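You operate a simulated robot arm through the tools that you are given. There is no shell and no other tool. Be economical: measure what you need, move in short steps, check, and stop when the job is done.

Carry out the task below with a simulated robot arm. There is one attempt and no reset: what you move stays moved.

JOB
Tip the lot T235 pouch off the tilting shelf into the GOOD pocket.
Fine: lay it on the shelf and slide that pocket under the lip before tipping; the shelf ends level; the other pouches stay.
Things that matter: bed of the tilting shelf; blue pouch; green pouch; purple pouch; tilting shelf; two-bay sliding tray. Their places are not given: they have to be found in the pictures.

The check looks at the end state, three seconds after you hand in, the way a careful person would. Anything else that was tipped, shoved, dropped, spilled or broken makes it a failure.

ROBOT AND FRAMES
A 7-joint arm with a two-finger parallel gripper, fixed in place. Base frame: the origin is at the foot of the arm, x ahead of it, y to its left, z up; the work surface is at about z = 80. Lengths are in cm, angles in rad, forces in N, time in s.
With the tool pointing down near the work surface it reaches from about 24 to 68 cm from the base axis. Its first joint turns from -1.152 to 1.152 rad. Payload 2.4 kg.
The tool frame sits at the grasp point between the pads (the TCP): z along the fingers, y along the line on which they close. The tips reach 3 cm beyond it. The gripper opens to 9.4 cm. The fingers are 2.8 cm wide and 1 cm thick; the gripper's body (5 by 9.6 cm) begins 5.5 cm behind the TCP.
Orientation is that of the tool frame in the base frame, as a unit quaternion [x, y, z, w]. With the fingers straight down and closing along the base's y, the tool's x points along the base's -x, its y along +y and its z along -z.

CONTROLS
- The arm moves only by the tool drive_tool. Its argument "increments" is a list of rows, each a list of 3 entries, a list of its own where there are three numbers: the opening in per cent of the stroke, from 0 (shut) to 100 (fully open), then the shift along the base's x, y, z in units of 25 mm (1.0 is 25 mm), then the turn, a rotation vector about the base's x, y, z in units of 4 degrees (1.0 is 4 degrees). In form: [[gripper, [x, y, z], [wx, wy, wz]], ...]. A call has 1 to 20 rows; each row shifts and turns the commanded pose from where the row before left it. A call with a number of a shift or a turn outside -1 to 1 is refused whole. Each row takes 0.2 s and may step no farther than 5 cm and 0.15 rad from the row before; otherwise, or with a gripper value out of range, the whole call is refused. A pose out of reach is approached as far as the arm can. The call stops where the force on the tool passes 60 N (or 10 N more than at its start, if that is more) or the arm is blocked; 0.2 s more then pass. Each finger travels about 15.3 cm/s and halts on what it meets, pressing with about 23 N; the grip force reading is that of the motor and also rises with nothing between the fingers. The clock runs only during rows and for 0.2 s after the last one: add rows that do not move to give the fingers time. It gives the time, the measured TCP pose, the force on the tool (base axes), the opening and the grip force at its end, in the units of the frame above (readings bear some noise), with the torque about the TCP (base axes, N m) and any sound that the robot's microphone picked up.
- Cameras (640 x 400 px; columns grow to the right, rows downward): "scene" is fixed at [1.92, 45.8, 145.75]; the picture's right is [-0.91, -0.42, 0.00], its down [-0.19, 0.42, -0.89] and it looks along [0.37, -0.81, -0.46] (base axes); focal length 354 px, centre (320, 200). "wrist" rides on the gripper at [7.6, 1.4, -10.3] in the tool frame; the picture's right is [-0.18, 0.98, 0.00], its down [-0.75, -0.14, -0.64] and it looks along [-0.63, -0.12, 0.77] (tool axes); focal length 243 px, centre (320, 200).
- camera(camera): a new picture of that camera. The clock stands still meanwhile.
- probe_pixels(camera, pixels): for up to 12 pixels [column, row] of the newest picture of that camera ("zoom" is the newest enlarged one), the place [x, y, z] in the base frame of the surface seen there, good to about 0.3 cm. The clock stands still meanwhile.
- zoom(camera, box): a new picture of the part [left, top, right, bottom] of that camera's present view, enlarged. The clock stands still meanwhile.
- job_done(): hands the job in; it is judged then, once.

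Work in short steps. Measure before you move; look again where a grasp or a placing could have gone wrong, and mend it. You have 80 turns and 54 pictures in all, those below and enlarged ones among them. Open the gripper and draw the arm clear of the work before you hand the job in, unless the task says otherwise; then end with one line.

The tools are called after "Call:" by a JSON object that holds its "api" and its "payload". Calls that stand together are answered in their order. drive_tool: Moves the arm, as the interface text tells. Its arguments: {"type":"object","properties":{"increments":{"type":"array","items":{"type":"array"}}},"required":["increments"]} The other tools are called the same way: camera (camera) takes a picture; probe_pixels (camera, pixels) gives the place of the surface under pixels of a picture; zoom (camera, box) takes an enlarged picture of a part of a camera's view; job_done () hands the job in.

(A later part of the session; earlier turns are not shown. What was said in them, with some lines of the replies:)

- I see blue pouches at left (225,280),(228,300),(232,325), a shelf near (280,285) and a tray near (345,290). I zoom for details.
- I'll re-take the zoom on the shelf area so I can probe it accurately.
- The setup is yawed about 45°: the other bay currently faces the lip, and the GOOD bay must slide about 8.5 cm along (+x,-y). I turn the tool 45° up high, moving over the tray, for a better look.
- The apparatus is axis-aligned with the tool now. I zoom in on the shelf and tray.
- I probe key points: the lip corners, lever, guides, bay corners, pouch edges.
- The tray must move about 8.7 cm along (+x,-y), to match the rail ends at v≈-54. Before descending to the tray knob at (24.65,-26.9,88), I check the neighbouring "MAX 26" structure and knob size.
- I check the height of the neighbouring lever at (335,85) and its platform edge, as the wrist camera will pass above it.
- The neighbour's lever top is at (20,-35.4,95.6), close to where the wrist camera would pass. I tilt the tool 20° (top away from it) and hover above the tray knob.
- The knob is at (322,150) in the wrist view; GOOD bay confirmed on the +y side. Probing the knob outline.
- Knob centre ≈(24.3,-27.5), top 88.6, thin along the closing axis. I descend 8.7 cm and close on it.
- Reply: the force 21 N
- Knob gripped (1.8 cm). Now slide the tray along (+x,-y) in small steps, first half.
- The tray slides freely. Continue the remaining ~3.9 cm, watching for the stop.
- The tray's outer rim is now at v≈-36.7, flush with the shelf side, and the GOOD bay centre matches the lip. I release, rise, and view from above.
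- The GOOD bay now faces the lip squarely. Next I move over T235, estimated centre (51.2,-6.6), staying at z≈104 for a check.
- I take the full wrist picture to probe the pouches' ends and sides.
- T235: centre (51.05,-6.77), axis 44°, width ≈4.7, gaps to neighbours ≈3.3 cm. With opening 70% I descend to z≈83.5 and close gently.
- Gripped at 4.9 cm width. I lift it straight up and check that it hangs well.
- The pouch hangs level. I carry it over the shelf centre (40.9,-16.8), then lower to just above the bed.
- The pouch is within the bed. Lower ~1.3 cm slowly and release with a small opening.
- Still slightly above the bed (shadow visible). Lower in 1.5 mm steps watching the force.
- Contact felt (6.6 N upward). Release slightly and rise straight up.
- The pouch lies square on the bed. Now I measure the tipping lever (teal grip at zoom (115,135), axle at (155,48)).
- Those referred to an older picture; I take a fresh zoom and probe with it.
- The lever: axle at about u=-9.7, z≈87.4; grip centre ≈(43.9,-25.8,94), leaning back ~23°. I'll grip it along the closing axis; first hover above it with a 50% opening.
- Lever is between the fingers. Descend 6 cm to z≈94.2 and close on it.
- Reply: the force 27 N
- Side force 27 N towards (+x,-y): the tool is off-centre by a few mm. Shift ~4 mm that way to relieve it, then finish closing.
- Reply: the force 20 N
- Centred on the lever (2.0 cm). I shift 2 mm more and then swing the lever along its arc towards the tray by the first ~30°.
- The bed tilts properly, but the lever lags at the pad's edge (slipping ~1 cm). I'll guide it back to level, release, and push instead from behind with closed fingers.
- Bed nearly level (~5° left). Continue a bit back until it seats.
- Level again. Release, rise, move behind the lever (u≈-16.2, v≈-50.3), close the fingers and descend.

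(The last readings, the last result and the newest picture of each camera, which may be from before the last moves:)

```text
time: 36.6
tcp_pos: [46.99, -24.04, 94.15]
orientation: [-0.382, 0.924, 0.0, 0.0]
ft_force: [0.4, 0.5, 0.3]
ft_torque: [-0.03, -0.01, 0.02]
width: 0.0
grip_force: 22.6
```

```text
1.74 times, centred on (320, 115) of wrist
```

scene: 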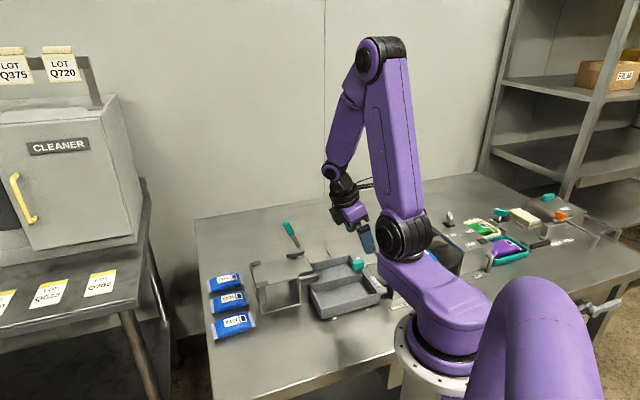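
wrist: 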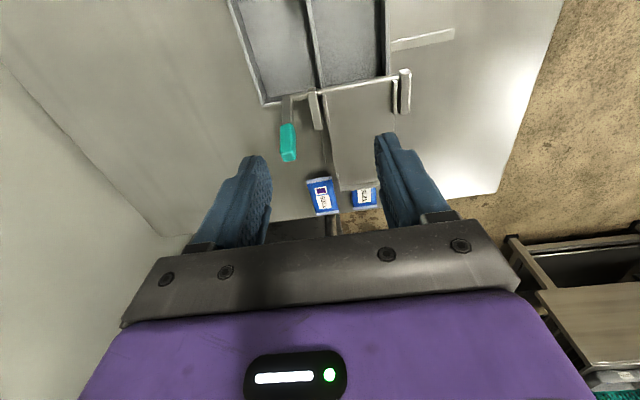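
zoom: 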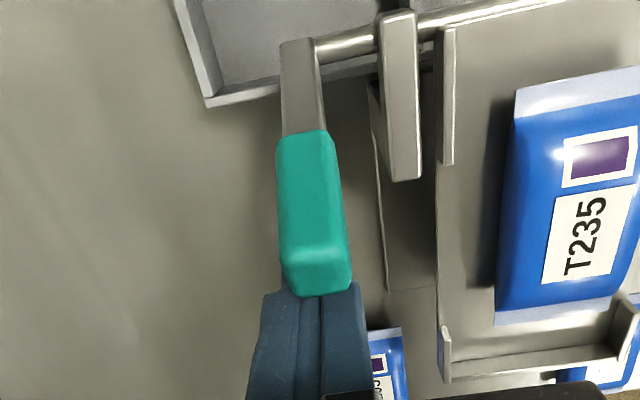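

Fist sits right behind the lever, bed level. Push towards the tray slowly, first 4 cm.

Call:
{"api": "drive_tool", "payload": {"increments": [[0, [-0.14, -0.14, 0], [0, 0, 0]], [0, [-0.14, -0.14, 0], [0, 0, 0]], [0, [-0.14, -0.14, 0], [0, 0, 0]], [0, [-0.14, -0.14, 0], [0, 0, 0]], [0, [-0.14, -0.14, 0], [0, 0, 0]], [0, [-0.14, -0.14, 0], [0, 0, 0]], [0, [-0.14, -0.14, 0], [0, 0, 0]], [0, [-0.14, -0.14, 0], [0, 0, 0]], [0, [0, 0, 0], [0, 0, 0]]]}}

Call:
{"api": "zoom", "payload": {"camera": "scene", "box": [230, 175, 400, 315]}}

```text
time: 38.6
tcp_pos: [44.17, -26.91, 94.18]
orientation: [-0.382, 0.924, 0.0, 0.0]
ft_force: [3.4, 3.9, 3.5]
ft_torque: [0.01, 0.03, 0.02]
width: 0.03
grip_force: 22.8
```

```text
2.86 times, centred on (315, 245) of scene
```

zoom: 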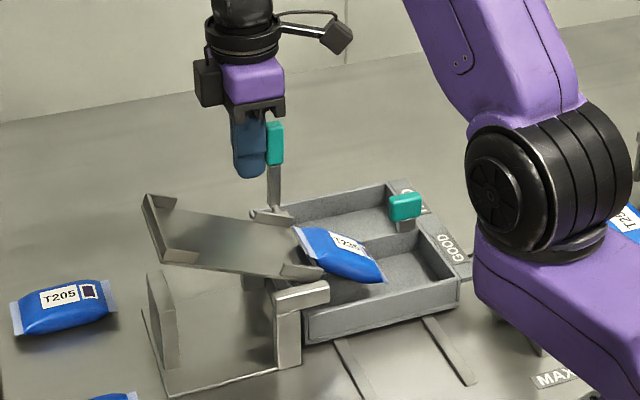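

The pouch is sliding off into the GOOD bay. I hold still a moment and look.

Call:
{"api": "drive_tool", "payload": {"increments": [[0, [0, 0, 0], [0, 0, 0]], [0, [0, 0, 0], [0, 0, 0]], [0, [0, 0, 0], [0, 0, 0]], [0, [0, 0, 0], [0, 0, 0]]]}}

Call:
{"api": "zoom", "payload": {"camera": "scene", "box": [230, 175, 400, 315]}}

```text
time: 39.6
tcp_pos: [44.13, -26.97, 94.23]
orientation: [-0.383, 0.924, 0.001, 0.001]
ft_force: [0.3, 0.7, 0.6]
ft_torque: [0.02, -0.01, -0.02]
width: 0.0
grip_force: 22.8
```

```text
2.86 times, centred on (315, 245) of scene
```

zoom: 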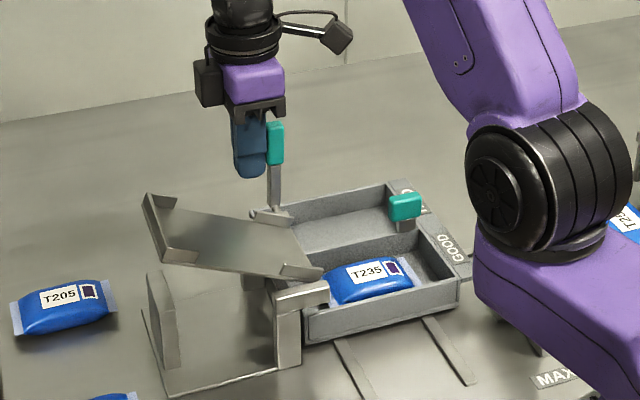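

T235 lies flat in the GOOD bay. Now I retreat slowly along -u to see whether the shelf follows the lever down.

Call:
{"api": "drive_tool", "payload": {"increments": [[0, [0.14, 0.14, 0], [0, 0, 0]], [0, [0.14, 0.14, 0], [0, 0, 0]], [0, [0.14, 0.14, 0], [0, 0, 0]], [0, [0.14, 0.14, 0], [0, 0, 0]], [0, [0.14, 0.14, 0], [0, 0, 0]], [0, [0.14, 0.14, 0], [0, 0, 0]], [0, [0.14, 0.14, 0], [0, 0, 0]], [0, [0.14, 0.14, 0], [0, 0, 0]], [0, [0, 0, 0], [0, 0, 0]]]}}

Call:
{"api": "zoom", "payload": {"camera": "scene", "box": [230, 175, 400, 315]}}

```text
time: 41.6
tcp_pos: [46.9, -24.13, 93.98]
orientation: [-0.383, 0.924, 0.0, 0.0]
ft_force: [0.5, -0.3, 0.0]
ft_torque: [0.01, -0.02, 0.01]
width: 0.01
grip_force: 23.2
```

```text
2.86 times, centred on (315, 245) of scene
```

zoom: 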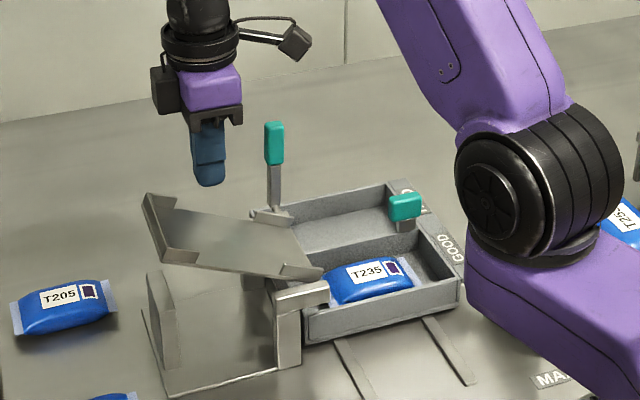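

The shelf holds its tilt by friction, so I'll push the lever back from the tray side: rise, pass over, descend in front of it.

Call:
{"api": "drive_tool", "payload": {"increments": [[0, [0, 0, 1], [0, 0, 0]], [0, [0, 0, 1], [0, 0, 0]], [0, [0, 0, 1], [0, 0, 0]], [0, [0, 0, 1], [0, 0, 0]], [0, [-0.73, -0.73, 0], [0, 0, 0]], [0, [-0.73, -0.73, 0], [0, 0, 0]], [0, [-0.73, -0.73, 0], [0, 0, 0]], [0, [-0.73, -0.73, 0], [0, 0, 0]], [0, [0, 0, 0], [0, 0, 0]], [0, [0, 0, -1], [0, 0, 0]], [0, [0, 0, -1], [0, 0, 0]], [0, [0, 0, -1], [0, 0, 0]], [0, [0, 0, -1], [0, 0, 0]], [0, [0, 0, 0], [0, 0, 0]]]}}

Call:
{"api": "zoom", "payload": {"camera": "scene", "box": [230, 175, 400, 315]}}

```text
time: 44.6
tcp_pos: [39.75, -31.4, 94.15]
orientation: [-0.382, 0.924, 0.0, 0.0]
ft_force: [0.2, 0.4, 0.4]
ft_torque: [0.03, 0.01, 0.04]
width: 0.0
grip_force: 23.1
```

```text
2.86 times, centred on (315, 245) of scene
```

zoom: 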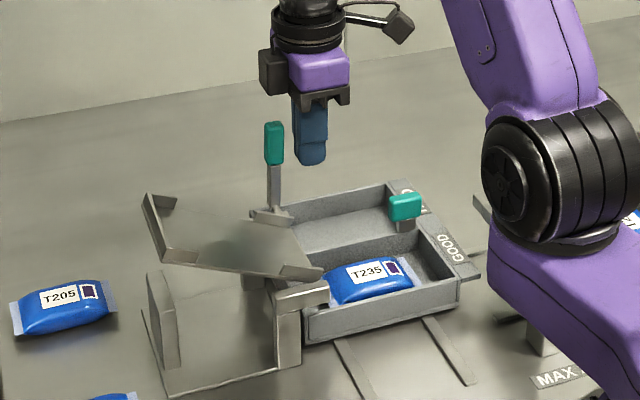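

Fist is in front of the lever. Push back 3.2 cm in slow steps, then check.

Call:
{"api": "drive_tool", "payload": {"increments": [[0, [0.13, 0.13, 0], [0, 0, 0]], [0, [0.13, 0.13, 0], [0, 0, 0]], [0, [0.13, 0.13, 0], [0, 0, 0]], [0, [0.13, 0.13, 0], [0, 0, 0]], [0, [0.13, 0.13, 0], [0, 0, 0]], [0, [0.13, 0.13, 0], [0, 0, 0]], [0, [0.13, 0.13, 0], [0, 0, 0]], [0, [0, 0, 0], [0, 0, 0]]]}}

Call:
{"api": "zoom", "payload": {"camera": "scene", "box": [230, 175, 400, 315]}}

```text
time: 46.4
tcp_pos: [41.98, -29.26, 94.18]
orientation: [-0.382, 0.924, 0.0, 0.0]
ft_force: [0.1, -2.6, -1.2]
ft_torque: [-0.01, 0.02, -0.05]
width: 0.0
grip_force: 22.7
```

```text
2.86 times, centred on (315, 245) of scene
```

zoom: 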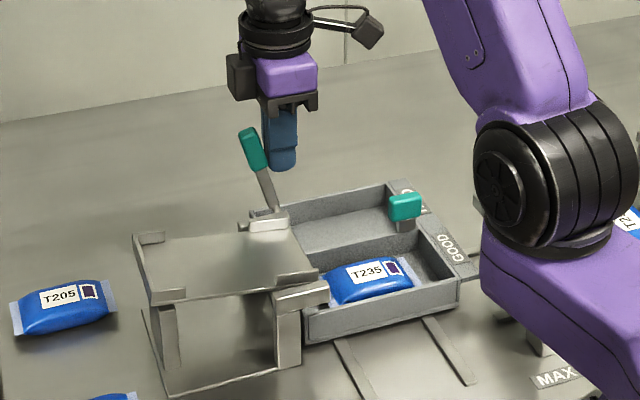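

Nearly level (~6° left). Continue in small steps until the stop is felt.

Call:
{"api": "drive_tool", "payload": {"increments": [[0, [0.07, 0.07, 0], [0, 0, 0]], [0, [0.07, 0.07, 0], [0, 0, 0]], [0, [0.07, 0.07, 0], [0, 0, 0]], [0, [0, 0, 0], [0, 0, 0]]]}}

```text
time: 47.4
tcp_pos: [42.33, -28.85, 94.11]
orientation: [-0.383, 0.924, 0.0, -0.001]
ft_force: [-14.4, -9.5, 3.5]
ft_torque: [-0.37, 0.29, 0.08]
width: 0.0
grip_force: 23.1
```

Force rises to 17 N, likely the stop. A little more push to seat it, then a look.

Call:
{"api": "drive_tool", "payload": {"increments": [[0, [0.05, 0.05, 0], [0, 0, 0]], [0, [0.05, 0.05, 0], [0, 0, 0]], [0, [0, 0, 0], [0, 0, 0]]]}}

Call:
{"api": "zoom", "payload": {"camera": "scene", "box": [230, 175, 400, 315]}}

Call:
{"api": "probe_pixels", "payload": {"camera": "zoom", "pixels": [[170, 265], [200, 250], [240, 255], [270, 245], [285, 265], [365, 280]]}}

```text
time: 48.2
tcp_pos: [42.4, -28.89, 94.09]
orientation: [-0.38, 0.925, 0.0, -0.002]
ft_force: [-28.8, -20.9, 7.3]
ft_torque: [-0.6, 0.72, 0.18]
width: 0.0
grip_force: 22.9
```

```text
2.86 times, centred on (315, 245) of scene
```

zoom: 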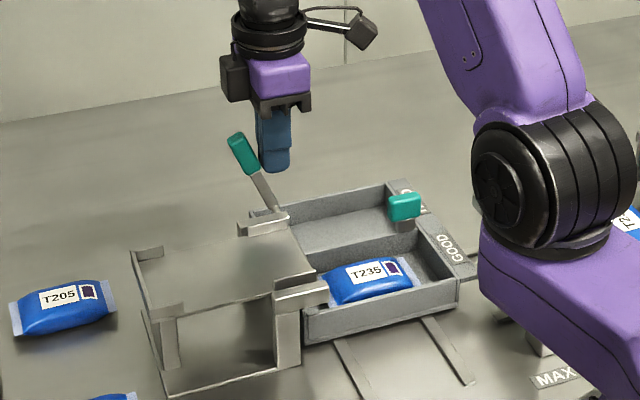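

```text
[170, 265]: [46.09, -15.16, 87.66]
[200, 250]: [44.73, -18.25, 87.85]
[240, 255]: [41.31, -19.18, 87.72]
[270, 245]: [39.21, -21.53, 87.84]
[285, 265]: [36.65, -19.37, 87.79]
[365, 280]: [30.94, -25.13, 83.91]
```

The bed is level (87.7–87.85 everywhere) and on its stop. I back off, rise and move clear, opening the gripper.

Call:
{"api": "drive_tool", "payload": {"increments": [[0, [-0.15, -0.15, 0], [0, 0, 0]], [0, [-0.3, -0.3, 0], [0, 0, 0]], [0, [-0.3, -0.3, 0], [0, 0, 0]], [0, [0, 0, 1], [0, 0, 0]], [0, [0, 0, 1], [0, 0, 0]], [0, [0, 0, 1], [0, 0, 0]], [0, [0, 0, 1], [0, 0, 0]], [50, [0, 0, 1], [0, 0, 0]], [100, [0, 0, 1], [0, 0, 0]], [100, [0, 0, 1], [0, 0, 0]], [100, [0, 0, 1], [0, 0, 0]], [100, [0, 0, 1], [0, 0, 0]], [100, [0, 0, 0], [0, 0, 0]], [100, [0, 0, 0], [0, 0, 0]]]}}

Call:
{"api": "zoom", "payload": {"camera": "scene", "box": [195, 195, 415, 350]}}

Call:
{"api": "camera", "payload": {"camera": "wrist"}}

```text
time: 51.2
tcp_pos: [40.96, -30.29, 116.65]
orientation: [-0.383, 0.924, 0.0, 0.0]
ft_force: [0.1, 0.3, -0.4]
ft_torque: [0.06, 0.0, -0.01]
width: 9.37
grip_force: 0.2
```

```text
2.58 times, centred on (305, 272) of scene
```

zoom: 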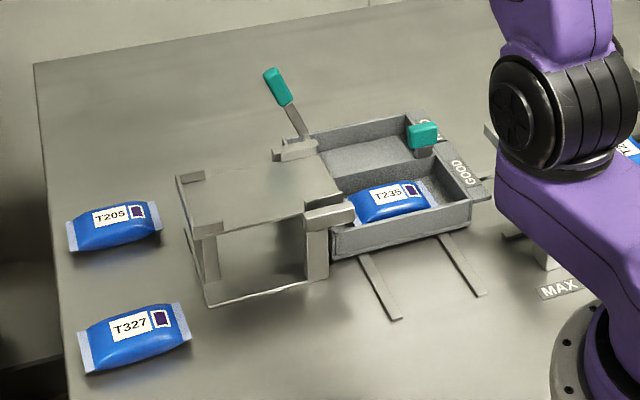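

```text
9 pictures are left
```

wrist: 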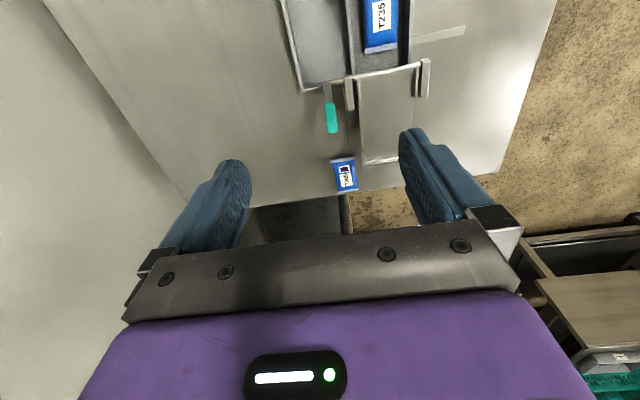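

T235 lies in the GOOD bay, the shelf is level, T205 and T327 are where they were, and the arm is clear, so I hand in.

Call:
{"api": "job_done", "payload": {}}

```text
The job is handed in.
```

I slid the GOOD pocket under the lip and tipped the lot T235 pouch off the shelf into it. The shelf is level again, the other pouches were left in place, and the job is handed in.
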